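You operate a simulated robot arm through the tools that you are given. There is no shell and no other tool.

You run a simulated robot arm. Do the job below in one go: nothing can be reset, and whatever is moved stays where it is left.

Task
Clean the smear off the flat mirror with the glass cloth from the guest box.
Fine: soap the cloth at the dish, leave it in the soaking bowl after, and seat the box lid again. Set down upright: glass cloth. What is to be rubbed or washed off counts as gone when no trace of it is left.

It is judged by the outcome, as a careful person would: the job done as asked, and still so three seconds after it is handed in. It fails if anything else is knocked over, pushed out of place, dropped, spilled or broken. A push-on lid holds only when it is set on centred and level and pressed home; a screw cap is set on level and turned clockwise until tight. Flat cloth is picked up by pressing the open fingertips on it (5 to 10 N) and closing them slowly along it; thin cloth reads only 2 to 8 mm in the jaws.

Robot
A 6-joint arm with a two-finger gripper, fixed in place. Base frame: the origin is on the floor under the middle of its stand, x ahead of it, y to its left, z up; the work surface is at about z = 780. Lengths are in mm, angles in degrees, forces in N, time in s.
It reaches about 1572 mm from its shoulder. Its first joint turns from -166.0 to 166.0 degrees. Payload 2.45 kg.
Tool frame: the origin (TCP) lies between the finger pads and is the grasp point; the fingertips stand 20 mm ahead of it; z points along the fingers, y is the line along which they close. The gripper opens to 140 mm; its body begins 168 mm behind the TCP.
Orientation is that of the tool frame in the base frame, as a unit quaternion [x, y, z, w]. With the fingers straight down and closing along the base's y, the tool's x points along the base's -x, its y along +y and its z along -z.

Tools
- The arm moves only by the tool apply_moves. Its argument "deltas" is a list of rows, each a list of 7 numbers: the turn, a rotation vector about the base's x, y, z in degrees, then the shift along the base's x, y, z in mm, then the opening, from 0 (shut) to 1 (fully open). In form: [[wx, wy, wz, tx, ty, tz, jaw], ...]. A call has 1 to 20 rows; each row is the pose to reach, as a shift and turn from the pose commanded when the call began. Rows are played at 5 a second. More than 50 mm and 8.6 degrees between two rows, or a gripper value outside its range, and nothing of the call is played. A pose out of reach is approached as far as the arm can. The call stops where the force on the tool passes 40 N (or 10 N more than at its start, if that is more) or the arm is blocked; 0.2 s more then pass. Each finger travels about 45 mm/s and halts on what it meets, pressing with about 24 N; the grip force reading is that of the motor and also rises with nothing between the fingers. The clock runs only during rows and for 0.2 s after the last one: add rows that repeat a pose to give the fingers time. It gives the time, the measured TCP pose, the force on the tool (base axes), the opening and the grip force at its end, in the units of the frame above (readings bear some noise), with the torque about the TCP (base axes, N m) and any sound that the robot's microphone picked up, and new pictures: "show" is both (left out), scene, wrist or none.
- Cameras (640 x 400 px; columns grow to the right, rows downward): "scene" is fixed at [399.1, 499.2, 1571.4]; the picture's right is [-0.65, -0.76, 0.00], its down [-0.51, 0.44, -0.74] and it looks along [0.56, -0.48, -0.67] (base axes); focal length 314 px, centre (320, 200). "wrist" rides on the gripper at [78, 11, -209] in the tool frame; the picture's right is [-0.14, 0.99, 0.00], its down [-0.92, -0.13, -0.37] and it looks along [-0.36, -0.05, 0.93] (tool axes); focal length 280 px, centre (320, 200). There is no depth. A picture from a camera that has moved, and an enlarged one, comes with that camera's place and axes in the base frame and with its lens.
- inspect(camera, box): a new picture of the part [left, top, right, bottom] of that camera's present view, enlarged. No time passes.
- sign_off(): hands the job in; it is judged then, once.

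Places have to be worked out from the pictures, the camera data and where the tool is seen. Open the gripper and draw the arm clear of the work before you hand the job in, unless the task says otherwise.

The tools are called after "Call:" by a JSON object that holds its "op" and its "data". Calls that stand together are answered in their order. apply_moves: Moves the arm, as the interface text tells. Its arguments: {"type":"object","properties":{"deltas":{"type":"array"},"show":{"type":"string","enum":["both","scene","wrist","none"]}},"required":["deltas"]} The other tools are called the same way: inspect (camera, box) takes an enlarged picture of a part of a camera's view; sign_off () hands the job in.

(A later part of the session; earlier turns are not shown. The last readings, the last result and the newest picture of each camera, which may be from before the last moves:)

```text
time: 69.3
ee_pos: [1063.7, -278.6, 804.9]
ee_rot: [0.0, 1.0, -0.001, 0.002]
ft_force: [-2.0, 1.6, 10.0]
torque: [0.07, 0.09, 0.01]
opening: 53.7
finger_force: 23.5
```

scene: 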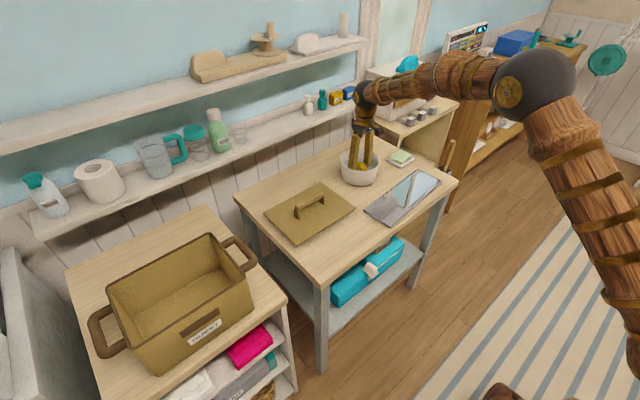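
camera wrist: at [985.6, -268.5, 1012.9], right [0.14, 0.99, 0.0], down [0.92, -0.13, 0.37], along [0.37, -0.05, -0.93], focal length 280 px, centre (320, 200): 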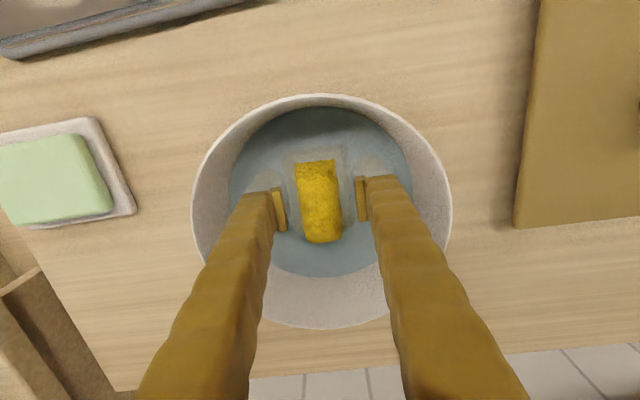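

The cloth rests on the bowl floor (10 N). I'll ease off slightly and open the jaws just enough to release, watching for side forces from the bowl walls.

Call:
{"op": "apply_moves", "data": {"deltas": [[0, 0, 0, 0, 0, 0.6, 0], [0, 0, 0, 0, 0, 0.6, 0.39], [0, 0, 0, 0, 0, 0.6, 0.41], [0, 0, 0, 0, 0, 0.6, 0.425], [0, 0, 0, 0, 0, 0.6, 0.435]], "show": "wrist"}}

Call:
{"op": "inspect", "data": {"camera": "wrist", "box": [200, 80, 440, 300]}}

```text
time: 70.5
ee_pos: [1064.6, -278.6, 806.1]
ee_rot: [0.001, 1.0, -0.001, 0.001]
ft_force: [0.3, 0.0, -0.6]
torque: [0.02, 0.03, 0.01]
opening: 60.9
finger_force: 0.0
camera wrist: at [985.8, -268.5, 1012.5], right [0.14, 0.99, 0.0], down [0.92, -0.13, 0.37], along [0.37, -0.05, -0.93], focal length 280 px, centre (320, 200)
```

wrist: 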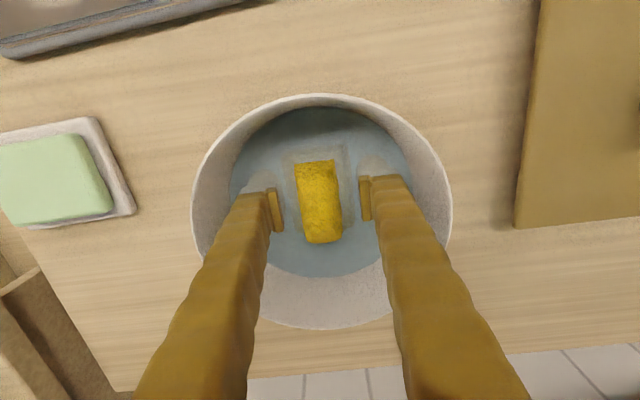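

```text
1.82 times, centred on (320, 190) of wrist
camera zoom: at [985.8, -268.5, 1012.5], right [0.14, 0.99, 0.0], down [0.92, -0.13, 0.37], along [0.37, -0.05, -0.93], focal length 510 px, centre (320, 218)
```

zoom: 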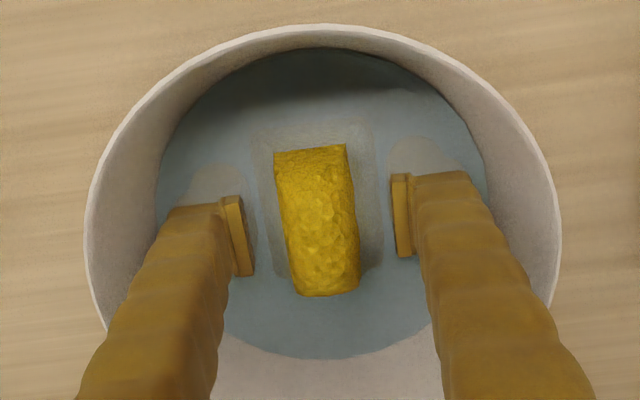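

The jaws released cleanly with the cloth standing in the bowl and no wall contact. I'll lift straight up.

Call:
{"op": "apply_moves", "data": {"deltas": [[0, 0, 0, 0, 0, 4, 0.435], [0, 0, 0, 0, 0, 10, 0.435], [0, 0, 0, 0, 0, 20, 0.435], [0, 0, 0, 0, 0, 35, 0.435], [0, 0, 0, 0, 0, 60, 0.435], [0, 0, 0, 0, 0, 95, 0.435], [0, 0, 0, 0, 0, 140, 0.435], [0, 0, 0, 0, 0, 185, 0.435], [0, 0, 0, 0, 0, 220, 0.435]], "show": "both"}}

Call:
{"op": "inspect", "data": {"camera": "wrist", "box": [200, 60, 440, 260]}}

Call:
{"op": "inspect", "data": {"camera": "scene", "box": [325, 115, 405, 195]}}

```text
time: 72.5
ee_pos: [1063.9, -276.7, 1024.8]
ee_rot: [0.0, 1.0, -0.001, 0.0]
ft_force: [1.1, -0.8, -0.2]
torque: [-0.02, 0.01, 0.02]
opening: 60.9
finger_force: 0.1
camera wrist: at [985.6, -267.4, 1232.2], right [0.14, 0.99, 0.0], down [0.92, -0.13, 0.37], along [0.37, -0.05, -0.93], focal length 280 px, centre (320, 200)
```

scene: 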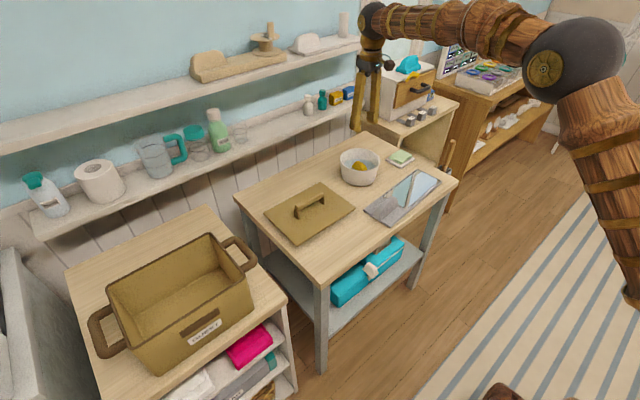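
wrist: 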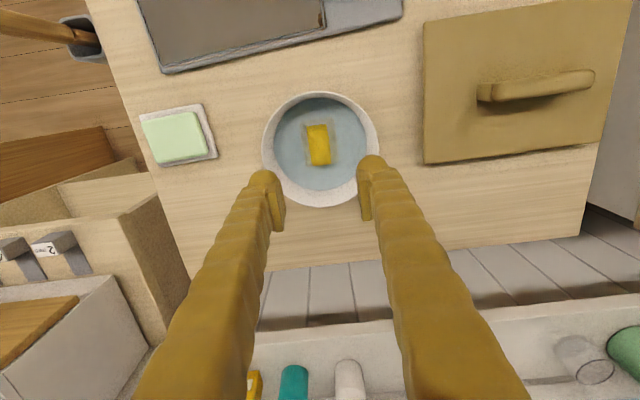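

```text
2.00 times, centred on (320, 160) of wrist
camera zoom: at [985.6, -267.4, 1232.2], right [0.14, 0.99, 0.0], down [0.92, -0.13, 0.37], along [0.37, -0.05, -0.93], focal length 561 px, centre (320, 280)
```

zoom: 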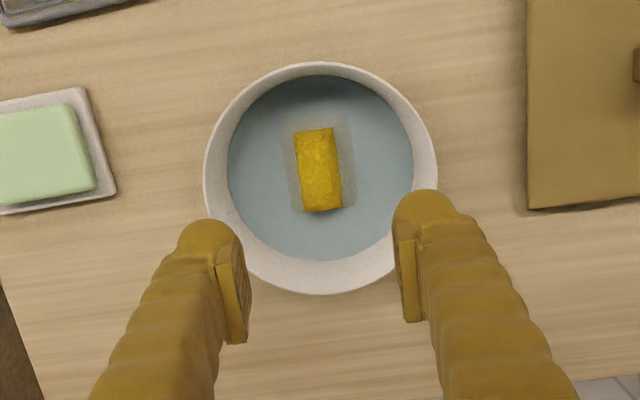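

```text
5.00 times, centred on (365, 155) of scene
camera zoom: at [399.1, 499.2, 1571.4], right [-0.65, -0.76, 0.0], down [-0.51, 0.44, -0.74], along [0.56, -0.48, -0.67], focal length 1568 px, centre (95, 425)
```

zoom: 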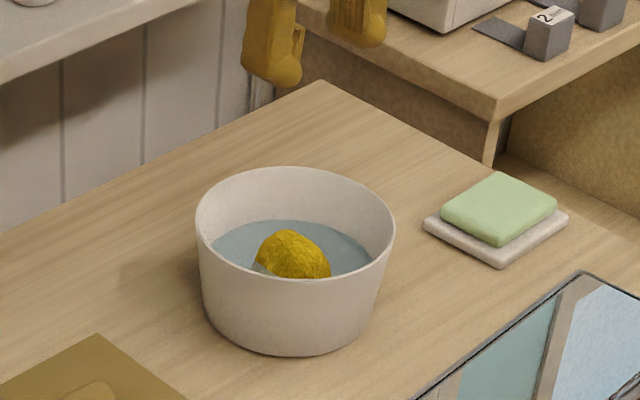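

The cloth stands upright, centred in the soaking bowl, and everything else is in place. Next I'll return to the lid, turning the jaws to close across its handle at the earlier grip point (1021, 16).

Call:
{"op": "apply_moves", "data": {"deltas": [[0, 0, 8, -3, 20, 0, 0.45], [0, 0, 16, -6, 45, 0, 0.5], [0, 0, 24, -10, 72, 0, 0.5], [0, 0, 32, -14, 100, 0, 0.5], [0, 0, 40, -18, 128, 0, 0.5], [0, 0, 48, -22, 156, 0, 0.5], [0, 0, 56, -26, 184, 0, 0.5], [0, 0, 64, -30, 212, 0, 0.5], [0, 0, 72, -34, 240, 0, 0.5], [0, 0, 80, -38, 265, 0, 0.5], [0, 0, 88, -41, 285, 0, 0.5], [0, 0, 90, -42.5, 294, 0, 0.5], [0, 0, 90, -42.5, 294, -40, 0.5], [0, 0, 90, -42.5, 294, -80, 0.5], [0, 0, 90, -42.5, 294, -120, 0.5], [0, 0, 90, -42.5, 294, -135, 0.5]], "show": "both"}}

Call:
{"op": "inspect", "data": {"camera": "wrist", "box": [220, 80, 420, 260]}}

```text
time: 75.9
ee_pos: [1022.3, 15.0, 891.4]
ee_rot: [-0.707, 0.707, 0.0, 0.001]
ft_force: [-0.3, 0.0, 0.1]
torque: [0.0, 0.01, -0.04]
opening: 69.9
finger_force: 0.1
camera wrist: at [1010.8, -64.9, 1097.6], right [-0.99, 0.14, 0.0], down [0.13, 0.92, 0.37], along [0.05, 0.37, -0.93], focal length 280 px, centre (320, 200)
```

scene: 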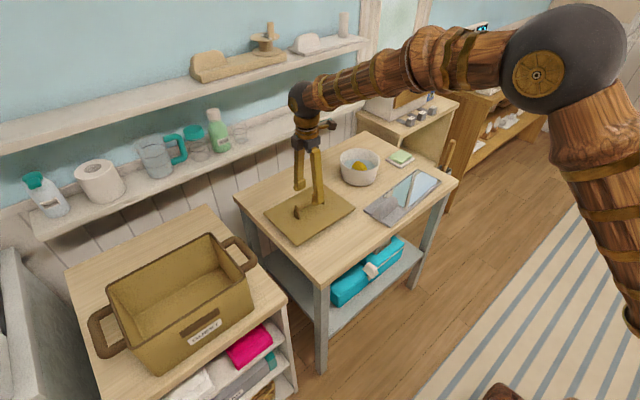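
wrist: 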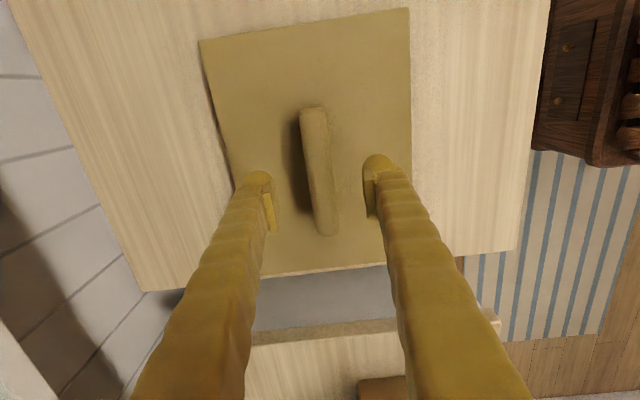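

```text
2.22 times, centred on (320, 170) of wrist
camera zoom: at [1010.8, -64.9, 1097.6], right [-0.99, 0.14, 0.0], down [0.13, 0.92, 0.37], along [0.05, 0.37, -0.93], focal length 623 px, centre (320, 267)
```

zoom: 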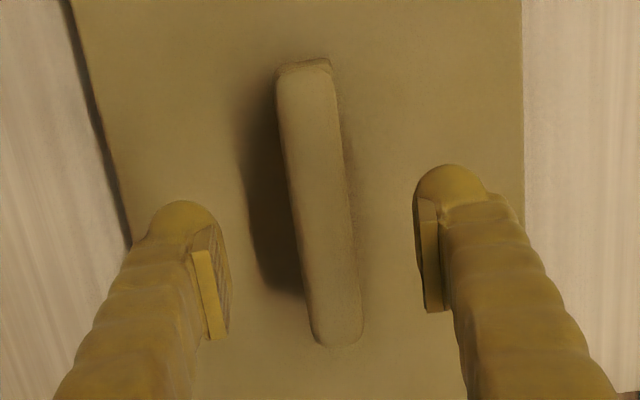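

The jaws straddle the handle just as before. I'll lower to the earlier grip height (z≈832) and close.

Call:
{"op": "apply_moves", "data": {"deltas": [[0, 0, 0, 0, 0, -25, 0.5], [0, 0, 0, 0, 0, -45, 0.5], [0, 0, 0, 0, 0, -55, 0.5], [0, 0, 0, 0, 0, -59, 0.5], [0, 0, 0, 0, 0, -59, 0.3], [0, 0, 0, 0, 0, -59, 0.15], [0, 0, 0, 0, 0, -59, 0.0], [0, 0, 0, 0, 0, -59, 0.0], [0, 0, 0, 0, 0, -59, 0.0]], "show": "wrist"}}

```text
time: 77.9
ee_pos: [1020.0, 15.6, 833.3]
ee_rot: [0.707, -0.707, 0.0, -0.002]
ft_force: [0.2, -0.9, -0.2]
torque: [0.01, 0.01, -0.07]
opening: 19.7
finger_force: 23.5
camera wrist: at [1010.5, -64.4, 1039.1], right [-0.99, 0.14, 0.0], down [0.13, 0.92, 0.37], along [0.05, 0.37, -0.93], focal length 280 px, centre (320, 200)
```

wrist: 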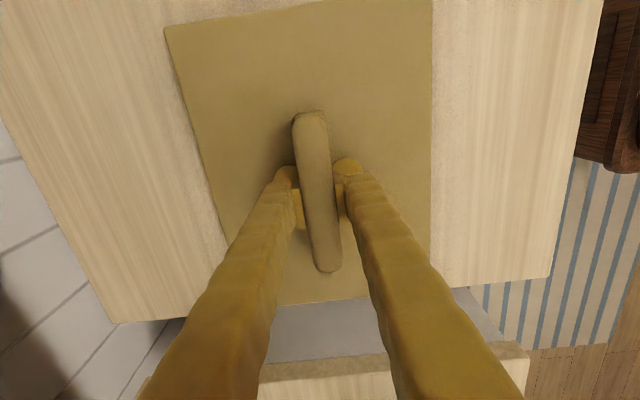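

The handle is gripped at 19.7 mm as before. I'll lift the lid straight up and carry it level back above the box.

Call:
{"op": "apply_moves", "data": {"deltas": [[0, 0, 0, 0, 0, 8, 0], [0, 0, 0, 0, 0, 30, 0], [0, 0, 0, 0, 0, 70, 0], [0, 0, 0, 0, 0, 115, 0], [0, 0, 0, 0, 0, 160, 0], [0, 0, 0, 0, 0, 205, 0], [0, 0, 0, 0, 0, 245, 0], [0, 0, 0, -4, 20, 268, 0], [0, 0, 0, -13, 60, 270, 0], [0, 0, 0, -22, 102, 270, 0], [0, 0, 0, -31, 145, 270, 0], [0, 0, 0, -40, 188, 270, 0], [0, 0, 0, -49, 231, 270, 0], [0, 0, 0, -58, 274, 270, 0], [0, 0, 0, -67, 317, 270, 0], [0, 0, 0, -76, 360, 270, 0], [0, 0, 0, -85, 403, 270, 0], [0, 0, 0, -94, 440, 270, 0], [0, 0, 0, -99, 465, 270, 0], [0, 0, 0, -99, 472, 270, 0]], "show": "both"}}

Call:
{"op": "inspect", "data": {"camera": "scene", "box": [60, 190, 280, 380]}}

```text
time: 82.1
ee_pos: [921.3, 488.0, 1102.8]
ee_rot: [0.708, -0.707, 0.0, -0.001]
ft_force: [0.7, 0.1, -0.7]
torque: [0.0, -0.02, 0.01]
opening: 19.4
finger_force: 23.7
camera wrist: at [911.8, 408.2, 1309.2], right [-0.99, 0.14, 0.0], down [0.13, 0.92, 0.37], along [0.05, 0.37, -0.93], focal length 280 px, centre (320, 200)
```

scene: 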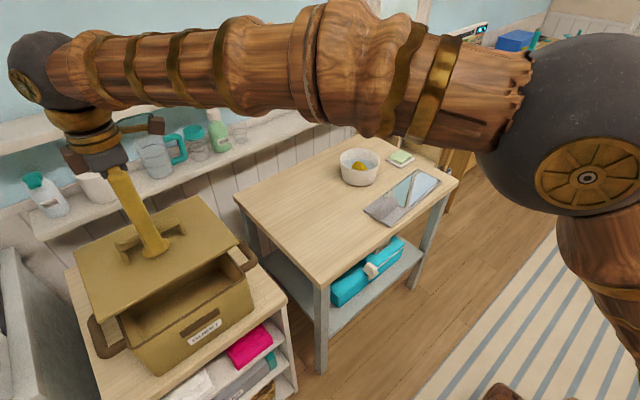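
wrist: 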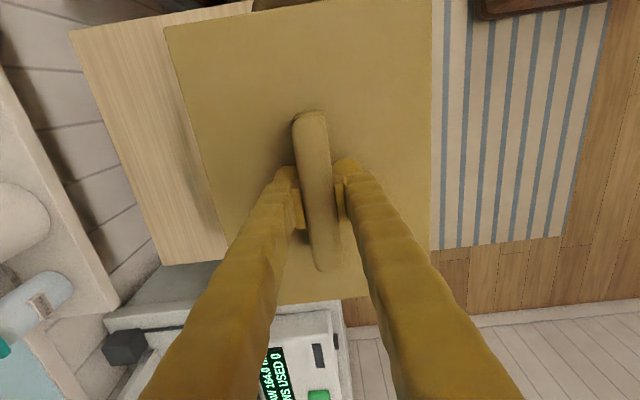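

```text
2.11 times, centred on (170, 285) of scene
camera zoom: at [399.1, 499.2, 1571.4], right [-0.65, -0.76, 0.0], down [-0.51, 0.44, -0.74], along [0.56, -0.48, -0.67], focal length 660 px, centre (636, 21)
```

zoom: 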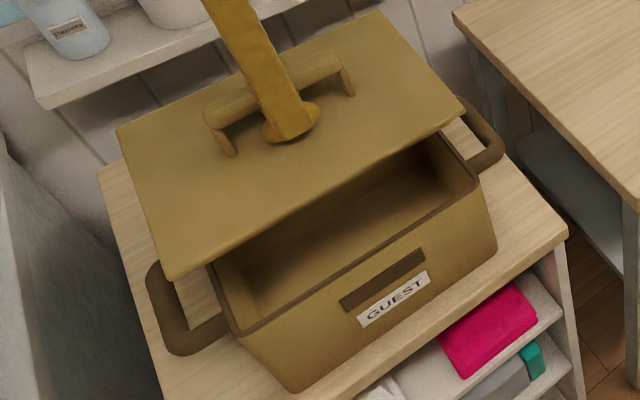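

The lid is aligned above the box. I'll lower it to about 20 mm above its seat and check the alignment.

Call:
{"op": "apply_moves", "data": {"deltas": [[0, 0, 0, 0, 0, -25, 0], [0, 0, 0, 0, 0, -55, 0], [0, 0, 0, 0, 0, -75, 0], [0, 0, 0, 0, 0, -88, 0], [0, 0, 0, 0, 0, -94, 0]], "show": "both"}}

Call:
{"op": "inspect", "data": {"camera": "scene", "box": [80, 210, 280, 380]}}

```text
time: 83.3
ee_pos: [922.2, 488.7, 1008.5]
ee_rot: [0.707, -0.707, 0.0, -0.002]
ft_force: [-0.6, 0.3, -0.7]
torque: [-0.01, -0.01, 0.02]
opening: 19.5
finger_force: 24.4
camera wrist: at [912.2, 407.8, 1214.2], right [-0.99, 0.14, 0.0], down [0.13, 0.92, 0.37], along [0.05, 0.37, -0.93], focal length 280 px, centre (320, 200)
```

scene: 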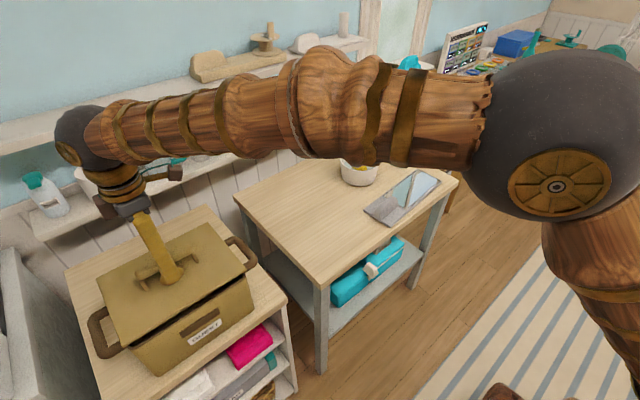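
wrist: 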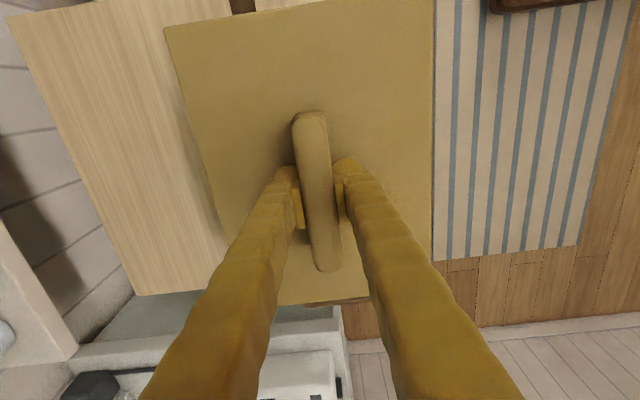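

```text
2.35 times, centred on (180, 295) of scene
camera zoom: at [399.1, 499.2, 1571.4], right [-0.65, -0.76, 0.0], down [-0.51, 0.44, -0.74], along [0.56, -0.48, -0.67], focal length 738 px, centre (649, -24)
```

zoom: 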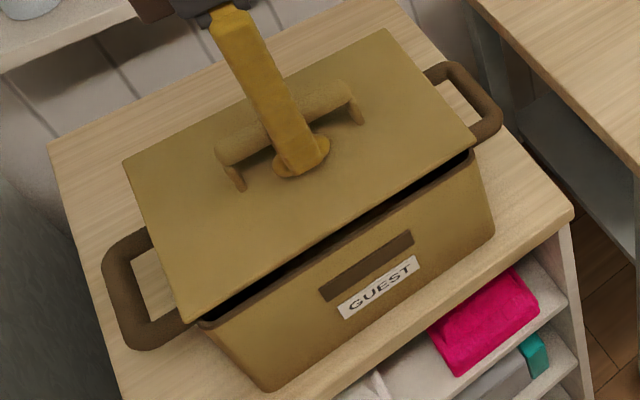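

The lid lines up with the rim. I'll lower it gently in 3 mm steps to find the seat.

Call:
{"op": "apply_moves", "data": {"deltas": [[0, 0, 0, 0, 0, -4, 0], [0, 0, 0, 0, 0, -8, 0], [0, 0, 0, 0, 0, -12, 0], [0, 0, 0, 0, 0, -15, 0], [0, 0, 0, 0, 0, -17, 0]], "show": "none"}}

```text
time: 84.5
ee_pos: [922.6, 487.9, 991.8]
ee_rot: [-0.707, 0.707, 0.0, 0.003]
ft_force: [-15.4, -0.4, 34.6]
torque: [0.02, -0.64, -0.04]
opening: 20.5
finger_force: 24.3
```

Contact came about 5 mm early with a sideways push of −15 N in x and a torque, so the lid sits slightly too far toward +x. I'll back off 6 mm and look.

Call:
{"op": "apply_moves", "data": {"deltas": [[0, 0, 0, 0, 0, 3, 0], [0, 0, 0, 0, 0, 6, 0], [0, 0, 0, 0, 0, 6, 0]], "show": "both"}}

Call:
{"op": "inspect", "data": {"camera": "scene", "box": [80, 210, 280, 380]}}

Call:
{"op": "inspect", "data": {"camera": "wrist", "box": [160, 0, 460, 200]}}

```text
time: 85.3
ee_pos: [921.4, 487.4, 995.3]
ee_rot: [-0.707, 0.707, 0.0, 0.001]
ft_force: [-0.3, 1.0, -1.3]
torque: [-0.04, 0.0, 0.04]
opening: 19.9
finger_force: 24.2
camera wrist: at [911.5, 407.6, 1202.6], right [-0.99, 0.14, 0.0], down [0.13, 0.92, 0.37], along [0.05, 0.37, -0.93], focal length 280 px, centre (320, 200)
```

scene: 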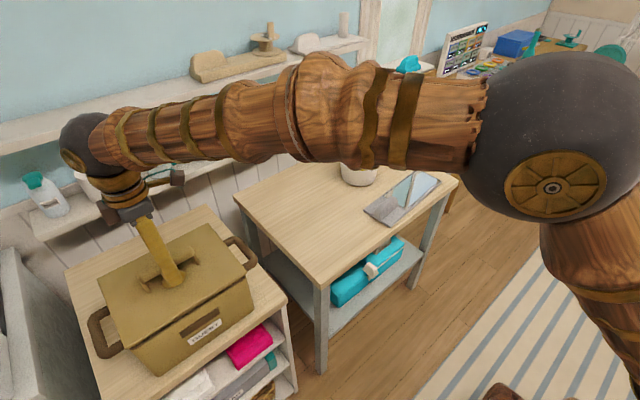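
wrist: 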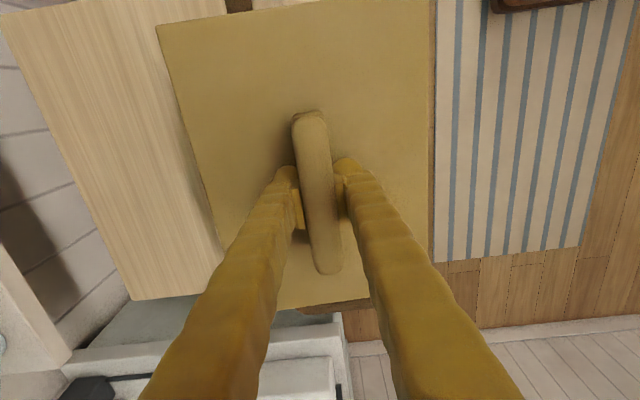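

```text
2.35 times, centred on (180, 295) of scene
camera zoom: at [399.1, 499.2, 1571.4], right [-0.65, -0.76, 0.0], down [-0.51, 0.44, -0.74], along [0.56, -0.48, -0.67], focal length 738 px, centre (649, -24)
```

zoom: 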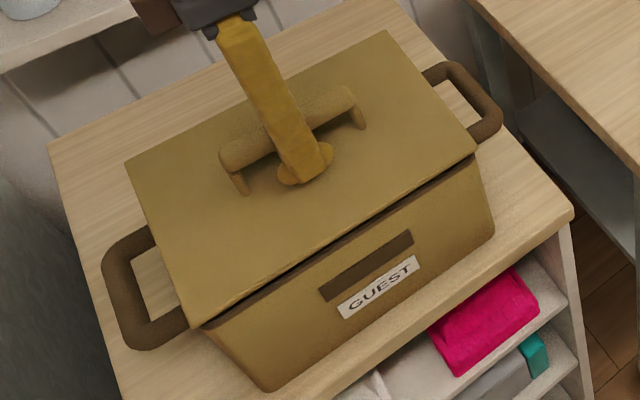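

```text
2.00 times, centred on (310, 100) of wrist
camera zoom: at [911.5, 407.6, 1202.6], right [-0.99, 0.14, 0.0], down [0.13, 0.92, 0.37], along [0.05, 0.37, -0.93], focal length 561 px, centre (340, 400)
```

zoom: 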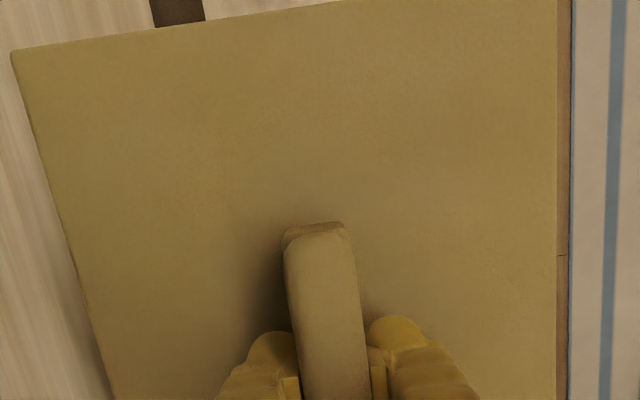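

The lid tipped slightly in the grip (its +x side rode up on the rim), confirming it needs to go toward −x. I'll shift 2 mm in −x and lower gently again.

Call:
{"op": "apply_moves", "data": {"deltas": [[0, 0, 0, -2, 0, 0, 0], [0, 0, 0, -2, 0, -2, 0], [0, 0, 0, -2, 0, -4, 0], [0, 0, 0, -2, 0, -5, 0]], "show": "none"}}

```text
time: 86.3
ee_pos: [920.1, 488.2, 991.0]
ee_rot: [-0.707, 0.707, 0.0, 0.001]
ft_force: [-3.3, 0.8, 8.0]
torque: [0.15, -0.68, -0.33]
opening: 19.9
finger_force: 24.2
```

The +x edge still catches because the lid is now tilted in the grip. I'll re-level it by setting it flat on the table at the earlier spot and regripping, so first I lift and carry it back.

Call:
{"op": "apply_moves", "data": {"deltas": [[0, 0, 0, 0, 0, 10, 0], [0, 0, 0, 0, 0, 40, 0], [0, 0, 0, 0, 0, 80, 0], [0, 0, 0, 0, 0, 110, 0], [0, 0, 0, 5, -25, 116, 0], [0, 0, 0, 14, -65, 116, 0], [0, 0, 0, 23, -108, 116, 0], [0, 0, 0, 32, -151, 116, 0], [0, 0, 0, 41, -194, 116, 0], [0, 0, 0, 50, -237, 116, 0], [0, 0, 0, 60, -280, 116, 0], [0, 0, 0, 70, -323, 116, 0], [0, 0, 0, 80, -366, 116, 0], [0, 0, 0, 90, -409, 116, 0], [0, 0, 0, 98, -445, 116, 0], [0, 0, 0, 101, -468, 100, 0], [0, 0, 0, 101, -472, 60, 0], [0, 0, 0, 101, -472, 15, 0], [0, 0, 0, 101, -472, -30, 0], [0, 0, 0, 101, -472, -75, 0]], "show": "both"}}

Call:
{"op": "inspect", "data": {"camera": "scene", "box": [230, 130, 390, 260]}}

Call:
{"op": "inspect", "data": {"camera": "scene", "box": [80, 220, 280, 380]}}

```text
time: 90.5
ee_pos: [1020.3, 17.0, 917.1]
ee_rot: [-0.707, 0.707, -0.001, 0.002]
ft_force: [0.4, 1.3, -0.4]
torque: [-0.01, -0.02, -0.01]
opening: 19.1
finger_force: 23.7
camera wrist: at [1010.7, -63.8, 1123.8], right [-0.99, 0.14, 0.0], down [0.13, 0.92, 0.37], along [0.05, 0.37, -0.93], focal length 280 px, centre (320, 200)
```

scene: 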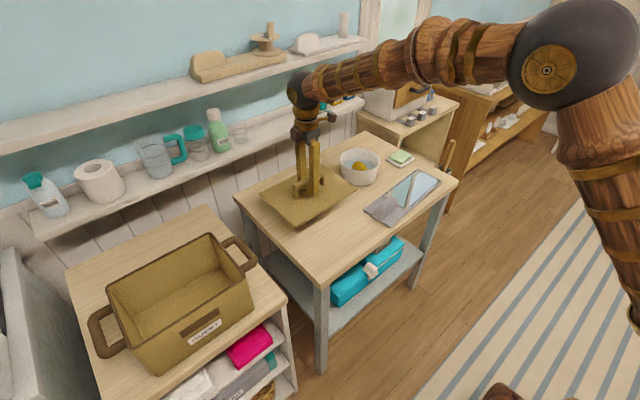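
wrist: 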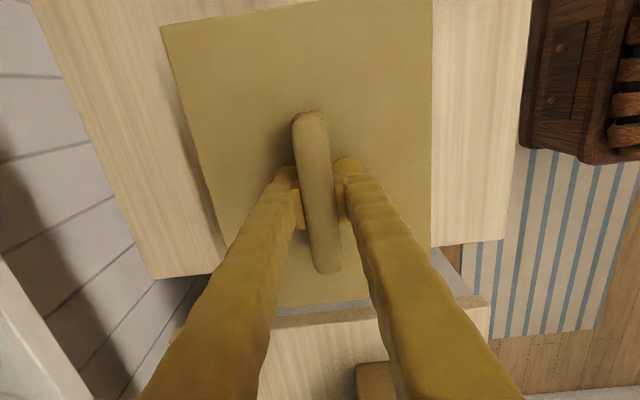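

```text
3.08 times, centred on (310, 195) of scene
camera zoom: at [399.1, 499.2, 1571.4], right [-0.65, -0.76, 0.0], down [-0.51, 0.44, -0.74], along [0.56, -0.48, -0.67], focal length 965 px, centre (351, 215)
```

zoom: 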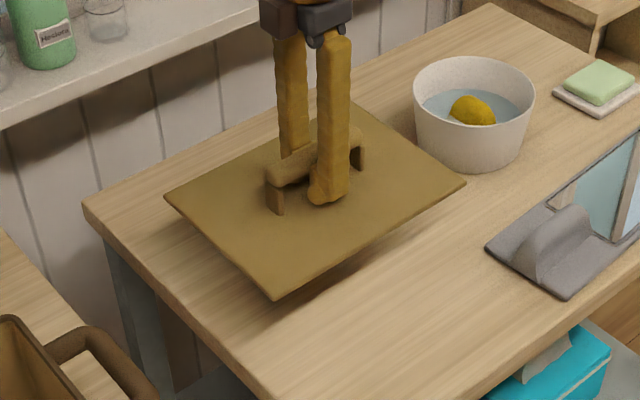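

```text
2.50 times, centred on (180, 300) of scene
camera zoom: at [399.1, 499.2, 1571.4], right [-0.65, -0.76, 0.0], down [-0.51, 0.44, -0.74], along [0.56, -0.48, -0.67], focal length 784 px, centre (670, -50)
```

zoom: 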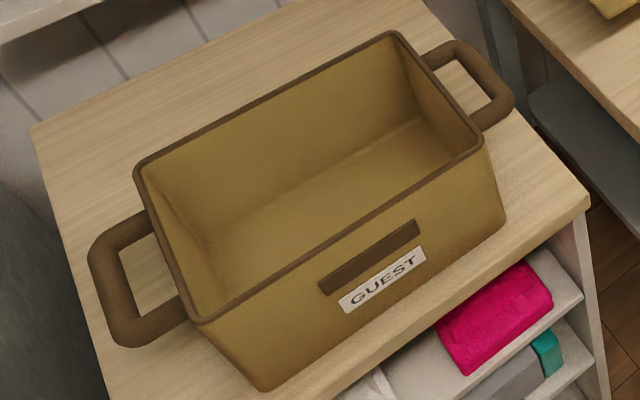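

The box has not moved. I'll lower the lid to the table and press lightly so it levels itself.

Call:
{"op": "apply_moves", "data": {"deltas": [[0, 0, 0, 0, 0, -30, 0], [0, 0, 0, 0, 0, -60, 0], [0, 0, 0, 0, 0, -72, 0], [0, 0, 0, 0, 0, -78, 0], [0, 0, 0, 0, 0, -82, 0], [0, 0, 0, 0, 0, -84, 0]], "show": "none"}}

```text
time: 91.9
ee_pos: [1020.6, 15.5, 831.1]
ee_rot: [-0.707, 0.707, 0.0, 0.002]
ft_force: [0.3, 0.3, -1.0]
torque: [0.02, -0.01, 0.03]
opening: 19.3
finger_force: 23.4
```

Call:
{"op": "apply_moves", "data": {"deltas": [[0, 0, 0, 0, 0, -1, 0], [0, 0, 0, 0, 0, -2, 0], [0, 0, 0, 0, 0, -3, 0]], "show": "none"}}

```text
time: 92.7
ee_pos: [1021.2, 15.9, 829.1]
ee_rot: [0.707, -0.707, 0.0, -0.001]
ft_force: [0.3, 0.6, -0.5]
torque: [-0.07, 0.06, -0.01]
opening: 19.4
finger_force: 24.1
```

No contact yet at z≈830. I'll keep stepping down.

Call:
{"op": "apply_moves", "data": {"deltas": [[0, 0, 0, 0, 0, -1, 0], [0, 0, 0, 0, 0, -2, 0]], "show": "none"}}

```text
time: 93.3
ee_pos: [1021.2, 16.6, 830.4]
ee_rot: [0.708, -0.706, 0.001, -0.003]
ft_force: [3.5, -1.1, 14.9]
torque: [-0.05, 0.03, 0.01]
opening: 19.2
finger_force: 23.7
```

The lid is now flat on the table with a balanced 15 N. I'll check how it sits in the grip with a close view of the pads and handle before lifting again.

Call:
{"op": "inspect", "data": {"camera": "wrist", "box": [270, 150, 370, 230]}}

Call:
{"op": "inspect", "data": {"camera": "scene", "box": [260, 150, 370, 250]}}

```text
5.00 times, centred on (320, 190) of wrist
camera zoom: at [1010.7, -64.1, 1035.8], right [-0.99, 0.14, 0.0], down [0.13, 0.92, 0.37], along [0.05, 0.37, -0.93], focal length 1402 px, centre (320, 250)
```

zoom: 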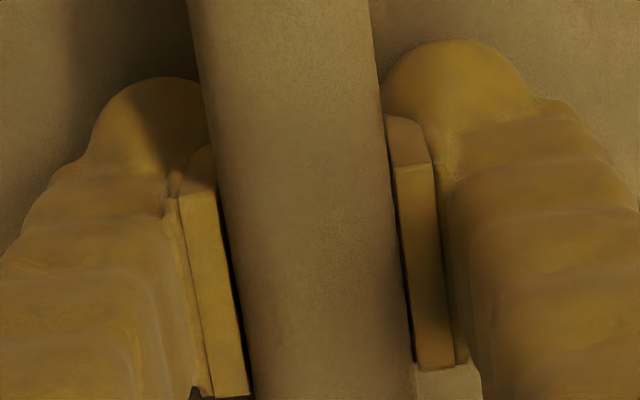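

```text
4.00 times, centred on (315, 200) of scene
camera zoom: at [399.1, 499.2, 1571.4], right [-0.65, -0.76, 0.0], down [-0.51, 0.44, -0.74], along [0.56, -0.48, -0.67], focal length 1254 px, centre (340, 200)
```

zoom: 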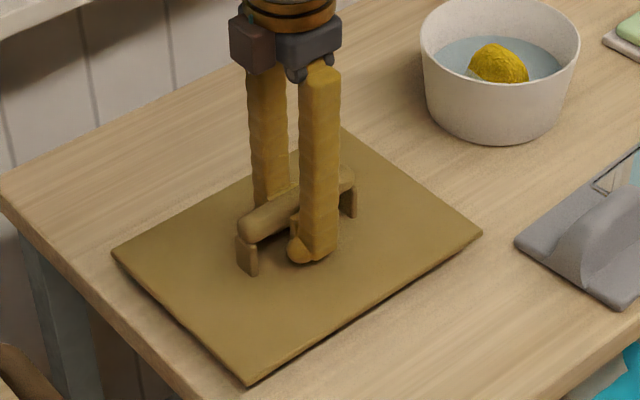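

The handle looks about 1.4 mm off the tool's centre plane toward +x. I'll release on the table and regrip so it recentres in the jaws, comparing close views.

Call:
{"op": "apply_moves", "data": {"deltas": [[0, 0, 0, 0, 0, 1.5, 0], [0, 0, 0, 0, 0, 1.5, 0.2], [0, 0, 0, 0, 0, 1.5, 0.25], [0, 0, 0, 0, 0, 1.5, 0.25]], "show": "wrist"}}

Call:
{"op": "inspect", "data": {"camera": "wrist", "box": [270, 150, 370, 230]}}

```text
time: 94.3
ee_pos: [1020.8, 15.9, 829.1]
ee_rot: [0.707, -0.707, 0.0, -0.001]
ft_force: [0.6, -1.1, -0.3]
torque: [0.0, 0.0, 0.02]
opening: 35.2
finger_force: 0.0
camera wrist: at [1010.4, -64.1, 1036.2], right [-0.99, 0.14, 0.0], down [0.13, 0.92, 0.37], along [0.05, 0.37, -0.93], focal length 280 px, centre (320, 200)
```

wrist: 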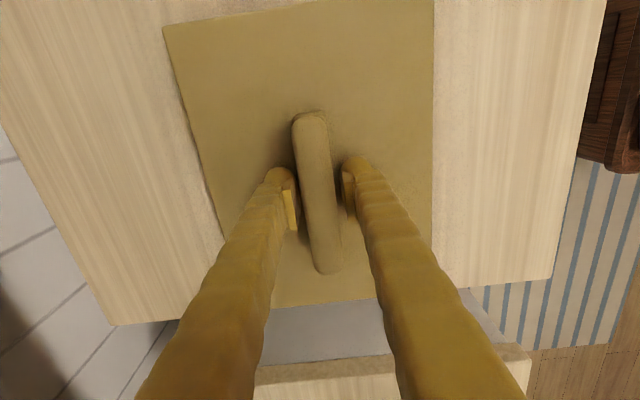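

```text
5.00 times, centred on (320, 190) of wrist
camera zoom: at [1010.4, -64.1, 1036.2], right [-0.99, 0.14, 0.0], down [0.13, 0.92, 0.37], along [0.05, 0.37, -0.93], focal length 1402 px, centre (320, 250)
```

zoom: 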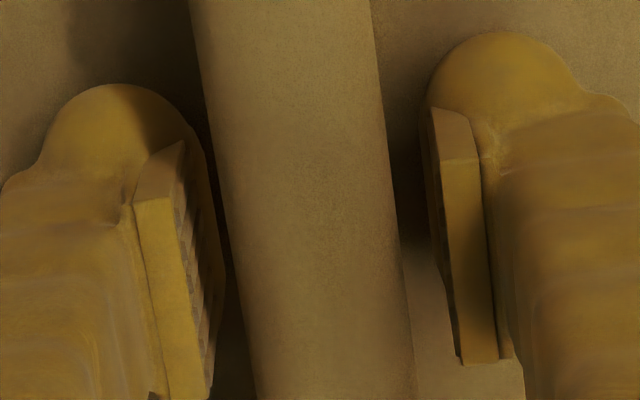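

The fingers close symmetrically, so the lid is centred in the jaws, and the likely cause is a small offset between tool and box. I'll measure it: first I rise straight above the lid with jaws wide for a full view of its corners, then take the same view over the box rim.

Call:
{"op": "apply_moves", "data": {"deltas": [[0, 0, 0, 0, 0, 0, 0.4], [0, 0, 0, 0, 0, 10, 0.5], [0, 0, 0, 0, 0, 50, 0.5], [0, 0, 0, 0, 0, 95, 0.7], [0, 0, 0, 0, 0, 140, 0.9], [0, 0, 0, 0, 0, 175, 1.0], [0, 0, 0, 0, 0, 182.3, 1.0], [0, 0, 0, 0, 0, 182.3, 1.0]], "show": "both"}}

Call:
{"op": "inspect", "data": {"camera": "wrist", "box": [220, 20, 300, 70]}}

Call:
{"op": "inspect", "data": {"camera": "wrist", "box": [340, 10, 420, 60]}}

Call:
{"op": "inspect", "data": {"camera": "wrist", "box": [250, 200, 330, 250]}}

Call:
{"op": "inspect", "data": {"camera": "wrist", "box": [340, 190, 420, 240]}}

```text
time: 96.1
ee_pos: [1021.2, 15.9, 1010.8]
ee_rot: [-0.707, 0.707, 0.001, 0.002]
ft_force: [-0.8, -0.1, 1.0]
torque: [0.0, 0.0, 0.04]
opening: 140.4
finger_force: 0.0
camera wrist: at [1010.3, -64.5, 1218.5], right [-0.99, 0.14, 0.0], down [0.13, 0.92, 0.37], along [0.05, 0.37, -0.93], focal length 280 px, centre (320, 200)
```

scene: 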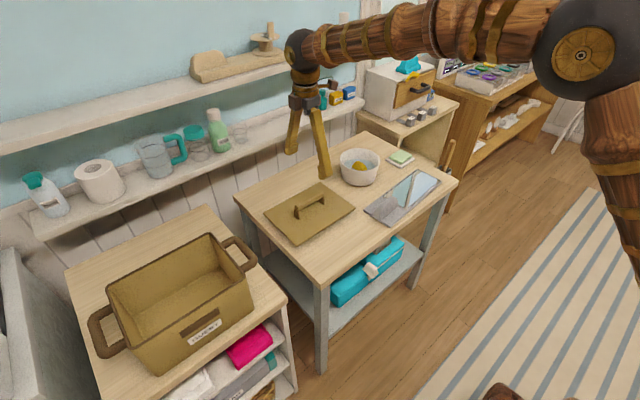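
wrist: 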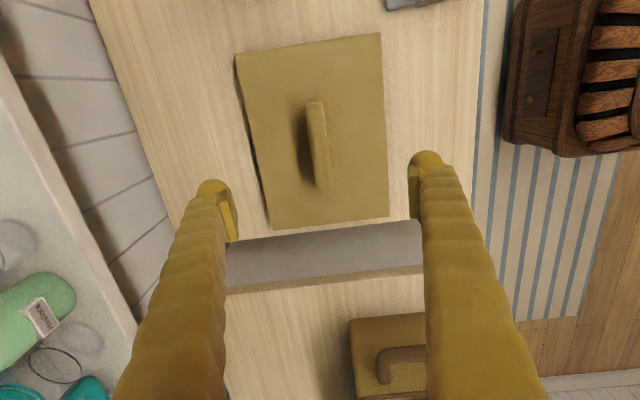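

```text
8.00 times, centred on (260, 45) of wrist
camera zoom: at [1010.3, -64.5, 1218.5], right [-0.99, 0.14, 0.0], down [0.13, 0.92, 0.37], along [0.05, 0.37, -0.93], focal length 2243 px, centre (800, 1440)
```

zoom: 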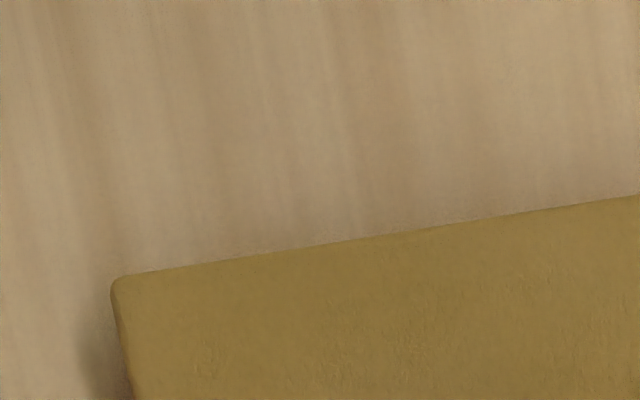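

```text
8.00 times, centred on (380, 35) of wrist
camera zoom: at [1010.3, -64.5, 1218.5], right [-0.99, 0.14, 0.0], down [0.13, 0.92, 0.37], along [0.05, 0.37, -0.93], focal length 2243 px, centre (-160, 1520)
```

zoom: 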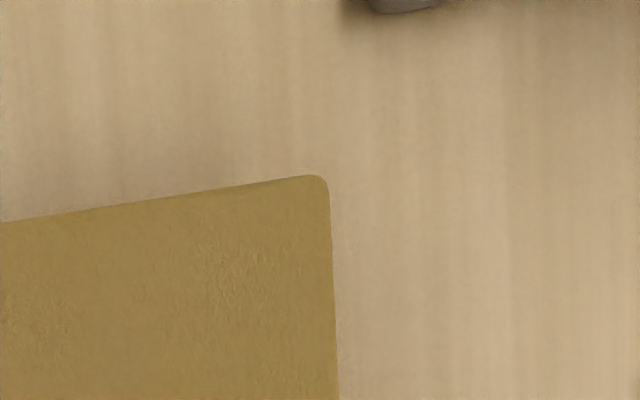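

```text
8.00 times, centred on (290, 225) of wrist
camera zoom: at [1010.3, -64.5, 1218.5], right [-0.99, 0.14, 0.0], down [0.13, 0.92, 0.37], along [0.05, 0.37, -0.93], focal length 2243 px, centre (560, 0)
```

zoom: 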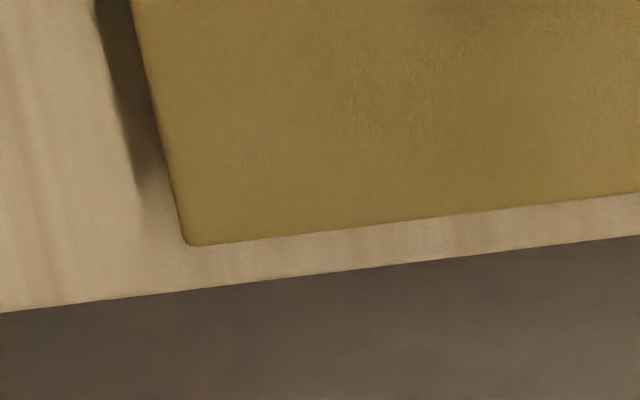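

```text
8.00 times, centred on (380, 215) of wrist
camera zoom: at [1010.3, -64.5, 1218.5], right [-0.99, 0.14, 0.0], down [0.13, 0.92, 0.37], along [0.05, 0.37, -0.93], focal length 2243 px, centre (-160, 80)
```

zoom: 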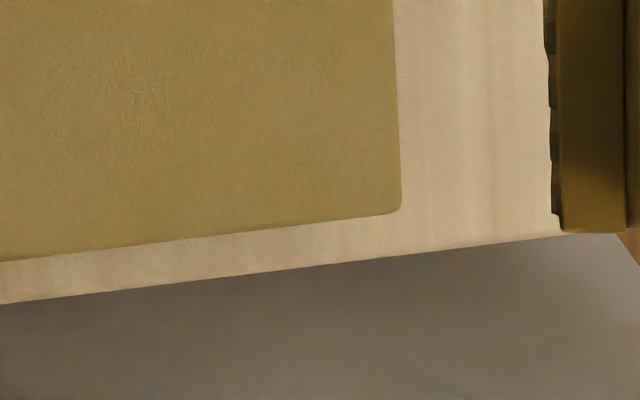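

I have the lid's four corners precisely relative to the tool. Next I take the equivalent view above the open box at (922, 488), at the same distance above its rim.

Call:
{"op": "apply_moves", "data": {"deltas": [[0, 0, 0, -4, 20, 40, 1.0], [0, 0, 0, -12, 50, 75, 1.0], [0, 0, 0, -20, 85, 105, 1.0], [0, 0, 0, -28, 122, 130, 1.0], [0, 0, 0, -37, 163, 145, 1.0], [0, 0, 0, -46, 207, 150, 1.0], [0, 0, 0, -55, 252, 150, 1.0], [0, 0, 0, -64, 297, 150, 1.0], [0, 0, 0, -73, 342, 150, 1.0], [0, 0, 0, -82, 387, 150, 1.0], [0, 0, 0, -91, 430, 150, 1.0], [0, 0, 0, -97, 460, 150, 1.0], [0, 0, 0, -99, 472, 150, 1.0], [0, 0, 0, -99, 472, 150, 1.0]], "show": "wrist"}}

Call:
{"op": "inspect", "data": {"camera": "wrist", "box": [220, 20, 300, 70]}}

Call:
{"op": "inspect", "data": {"camera": "wrist", "box": [340, 10, 420, 60]}}

Call:
{"op": "inspect", "data": {"camera": "wrist", "box": [250, 200, 330, 250]}}

Call:
{"op": "inspect", "data": {"camera": "wrist", "box": [340, 190, 420, 240]}}

```text
time: 99.1
ee_pos: [922.8, 488.9, 1161.3]
ee_rot: [-0.707, 0.707, -0.001, 0.002]
ft_force: [0.6, -0.6, -1.1]
torque: [0.0, 0.0, -0.01]
opening: 140.0
finger_force: 0.1
camera wrist: at [911.3, 408.2, 1368.6], right [-0.99, 0.14, 0.0], down [0.13, 0.92, 0.37], along [0.05, 0.37, -0.93], focal length 280 px, centre (320, 200)
```

wrist: 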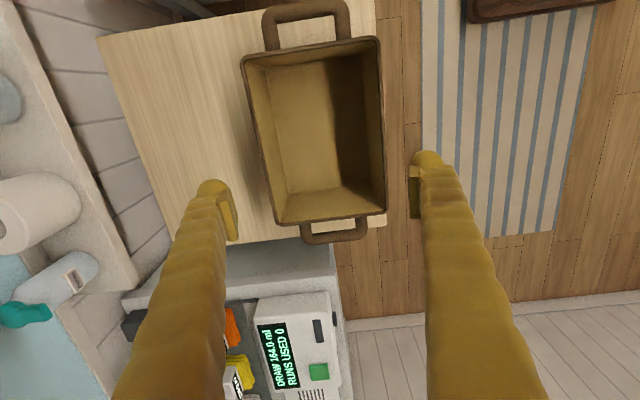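

```text
8.00 times, centred on (260, 45) of wrist
camera zoom: at [911.3, 408.2, 1368.6], right [-0.99, 0.14, 0.0], down [0.13, 0.92, 0.37], along [0.05, 0.37, -0.93], focal length 2243 px, centre (800, 1440)
```

zoom: 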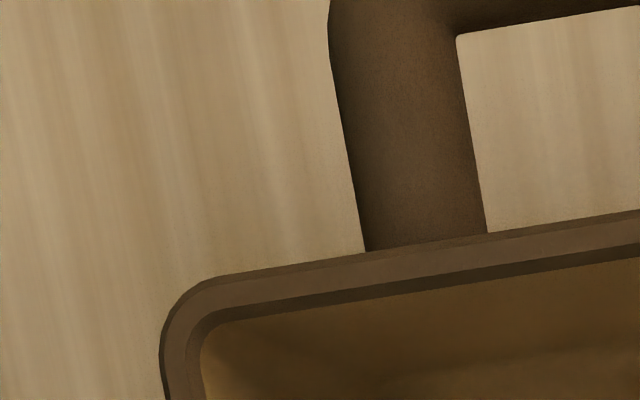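

```text
8.00 times, centred on (380, 35) of wrist
camera zoom: at [911.3, 408.2, 1368.6], right [-0.99, 0.14, 0.0], down [0.13, 0.92, 0.37], along [0.05, 0.37, -0.93], focal length 2243 px, centre (-160, 1520)
```

zoom: 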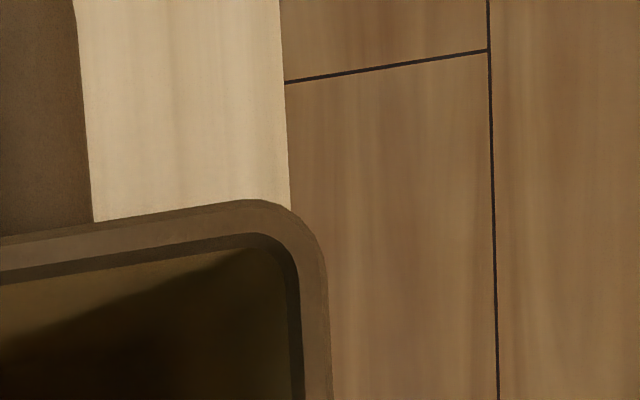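

```text
8.00 times, centred on (290, 225) of wrist
camera zoom: at [911.3, 408.2, 1368.6], right [-0.99, 0.14, 0.0], down [0.13, 0.92, 0.37], along [0.05, 0.37, -0.93], focal length 2243 px, centre (560, 0)
```

zoom: 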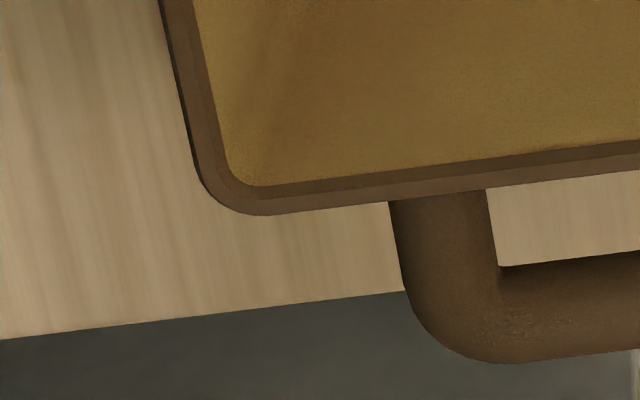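

```text
8.00 times, centred on (380, 215) of wrist
camera zoom: at [911.3, 408.2, 1368.6], right [-0.99, 0.14, 0.0], down [0.13, 0.92, 0.37], along [0.05, 0.37, -0.93], focal length 2243 px, centre (-160, 80)
```

zoom: 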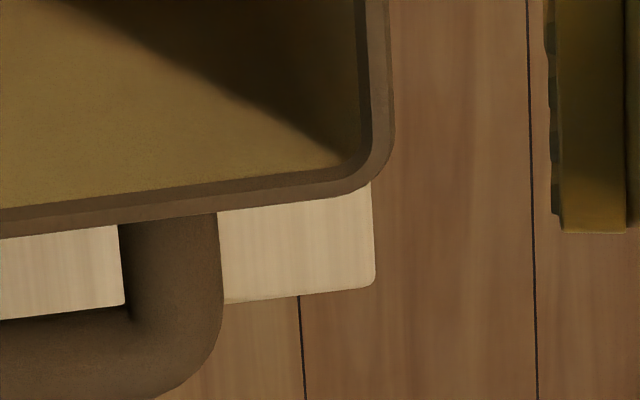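

The rim's centre comes out about (−2.4, −1.6) mm from the lid's centre at the matching pose, which explains the catch. I'll zoom tighter on the rim's side edges to refine that.

Call:
{"op": "inspect", "data": {"camera": "wrist", "box": [240, 120, 280, 145]}}

Call:
{"op": "inspect", "data": {"camera": "wrist", "box": [360, 120, 400, 145]}}

Call:
{"op": "inspect", "data": {"camera": "wrist", "box": [340, 30, 380, 55]}}

Call:
{"op": "inspect", "data": {"camera": "wrist", "box": [360, 200, 400, 225]}}

```text
16.00 times, centred on (260, 132) of wrist
camera zoom: at [911.3, 408.2, 1368.6], right [-0.99, 0.14, 0.0], down [0.13, 0.92, 0.37], along [0.05, 0.37, -0.93], focal length 4486 px, centre (1280, 1280)
```

zoom: 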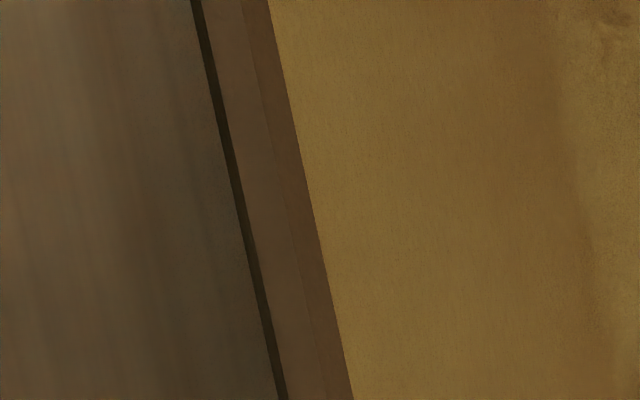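

```text
16.00 times, centred on (380, 132) of wrist
camera zoom: at [911.3, 408.2, 1368.6], right [-0.99, 0.14, 0.0], down [0.13, 0.92, 0.37], along [0.05, 0.37, -0.93], focal length 4486 px, centre (-640, 1280)
```

zoom: 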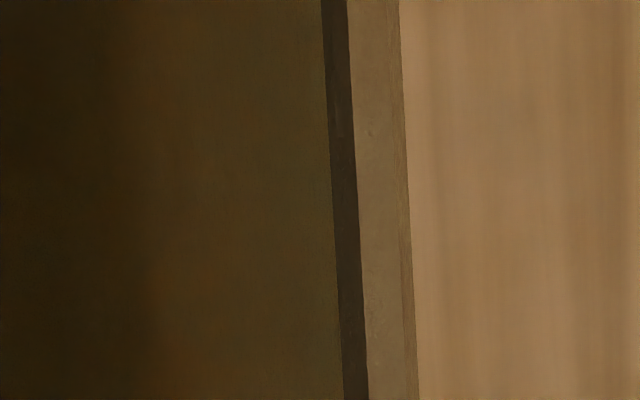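

```text
16.00 times, centred on (360, 42) of wrist
camera zoom: at [911.3, 408.2, 1368.6], right [-0.99, 0.14, 0.0], down [0.13, 0.92, 0.37], along [0.05, 0.37, -0.93], focal length 4486 px, centre (-320, 2720)
```

zoom: 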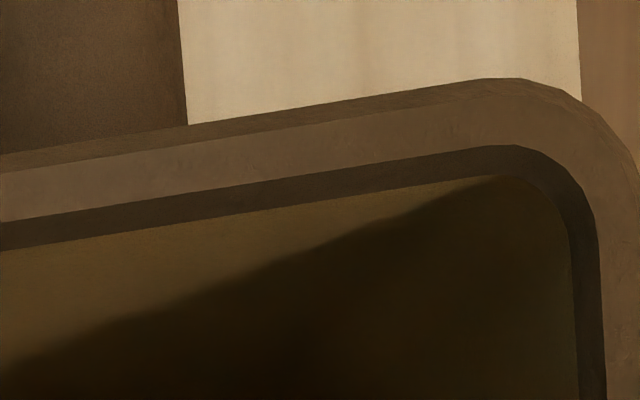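

```text
16.00 times, centred on (380, 212) of wrist
camera zoom: at [911.3, 408.2, 1368.6], right [-0.99, 0.14, 0.0], down [0.13, 0.92, 0.37], along [0.05, 0.37, -0.93], focal length 4486 px, centre (-640, 0)
```

zoom: 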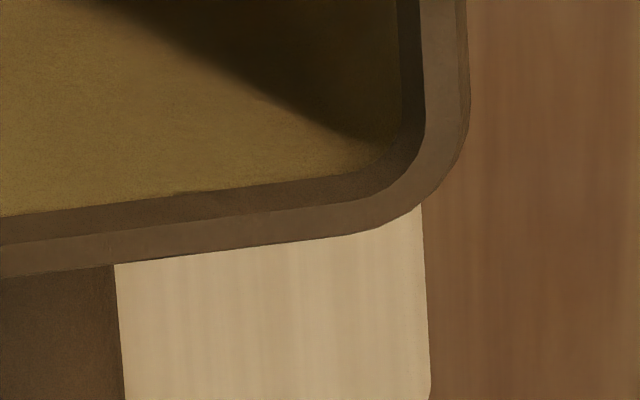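

Refined, the lid needs to go to about x 919.5, y 486.4 in my commanded coordinates, with a yaw of about +0.2° (my reference shifted when an earlier move was force-stopped). I'll go back and regrip the lid.

Call:
{"op": "apply_moves", "data": {"deltas": [[0, 0, 0, 4, -20, 0, 0.9], [0, 0, 0, 13, -60, 0, 0.8], [0, 0, 0, 22, -103, -5, 0.7], [0, 0, 0, 31, -146, -20, 0.6], [0, 0, 0, 40, -188, -40, 0.5], [0, 0, 0, 49, -230, -60, 0.5], [0, 0, 0, 58, -272, -80, 0.5], [0, 0, 0, 67, -314, -100, 0.5], [0, 0, 0, 76, -356, -120, 0.5], [0, 0, 0, 85, -398, -140, 0.5], [0, 0, 0, 93, -438, -160, 0.5], [0, 0, 0, 99, -466, -190, 0.5], [0, 0, 0, 99, -472, -235, 0.5], [0, 0, 0, 99, -472, -275, 0.5], [0, 0, 0, 99, -472, -305, 0.5], [0, 0, 0, 99, -472, -322, 0.5], [0, 0, 0, 99, -472, -331.5, 0.5]], "show": "wrist"}}

```text
time: 102.7
ee_pos: [1021.9, 15.3, 829.5]
ee_rot: [-0.707, 0.707, 0.0, 0.001]
ft_force: [0.4, -0.3, -0.7]
torque: [0.0, 0.0, 0.01]
opening: 69.8
finger_force: 0.0
camera wrist: at [1010.3, -64.6, 1036.5], right [-0.99, 0.14, 0.0], down [0.13, 0.92, 0.37], along [0.05, 0.37, -0.93], focal length 280 px, centre (320, 200)
```

wrist: 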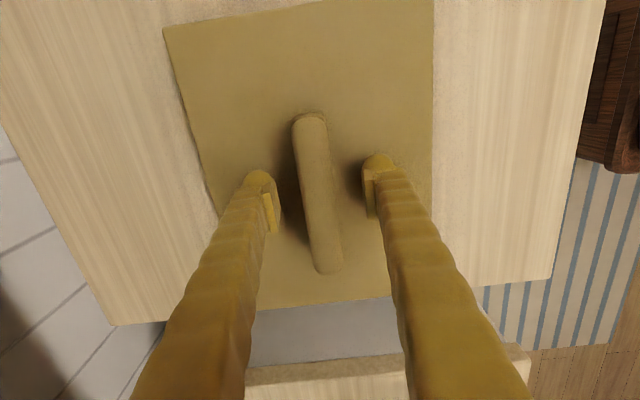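

The jaws straddle the handle again at grip height. I'll close on it, then lift and carry the lid to the corrected spot above the box.

Call:
{"op": "apply_moves", "data": {"deltas": [[0, 0, 0, 0, 0, 0, 0.3], [0, 0, 0, 0, 0, 0, 0.2], [0, 0, 0, 0, 0, 0, 0.1], [0, 0, 0, 0, 0, 0, 0.0], [0, 0, 0, 0, 0, 0, 0.0], [0, 0, 0, 0, 0, 0, 0.0]], "show": "none"}}

Call:
{"op": "inspect", "data": {"camera": "wrist", "box": [270, 150, 370, 230]}}

```text
time: 104.1
ee_pos: [1021.7, 15.8, 829.6]
ee_rot: [0.707, -0.707, 0.0, -0.002]
ft_force: [0.2, 0.1, 0.4]
torque: [0.01, 0.01, 0.01]
opening: 19.5
finger_force: 23.8
```

```text
5.00 times, centred on (320, 190) of wrist
camera zoom: at [1010.4, -64.6, 1036.8], right [-0.99, 0.14, 0.0], down [0.13, 0.92, 0.37], along [0.05, 0.37, -0.93], focal length 1402 px, centre (320, 250)
```

zoom: 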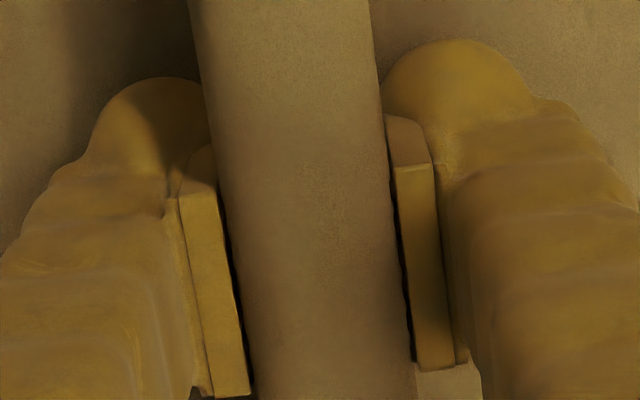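

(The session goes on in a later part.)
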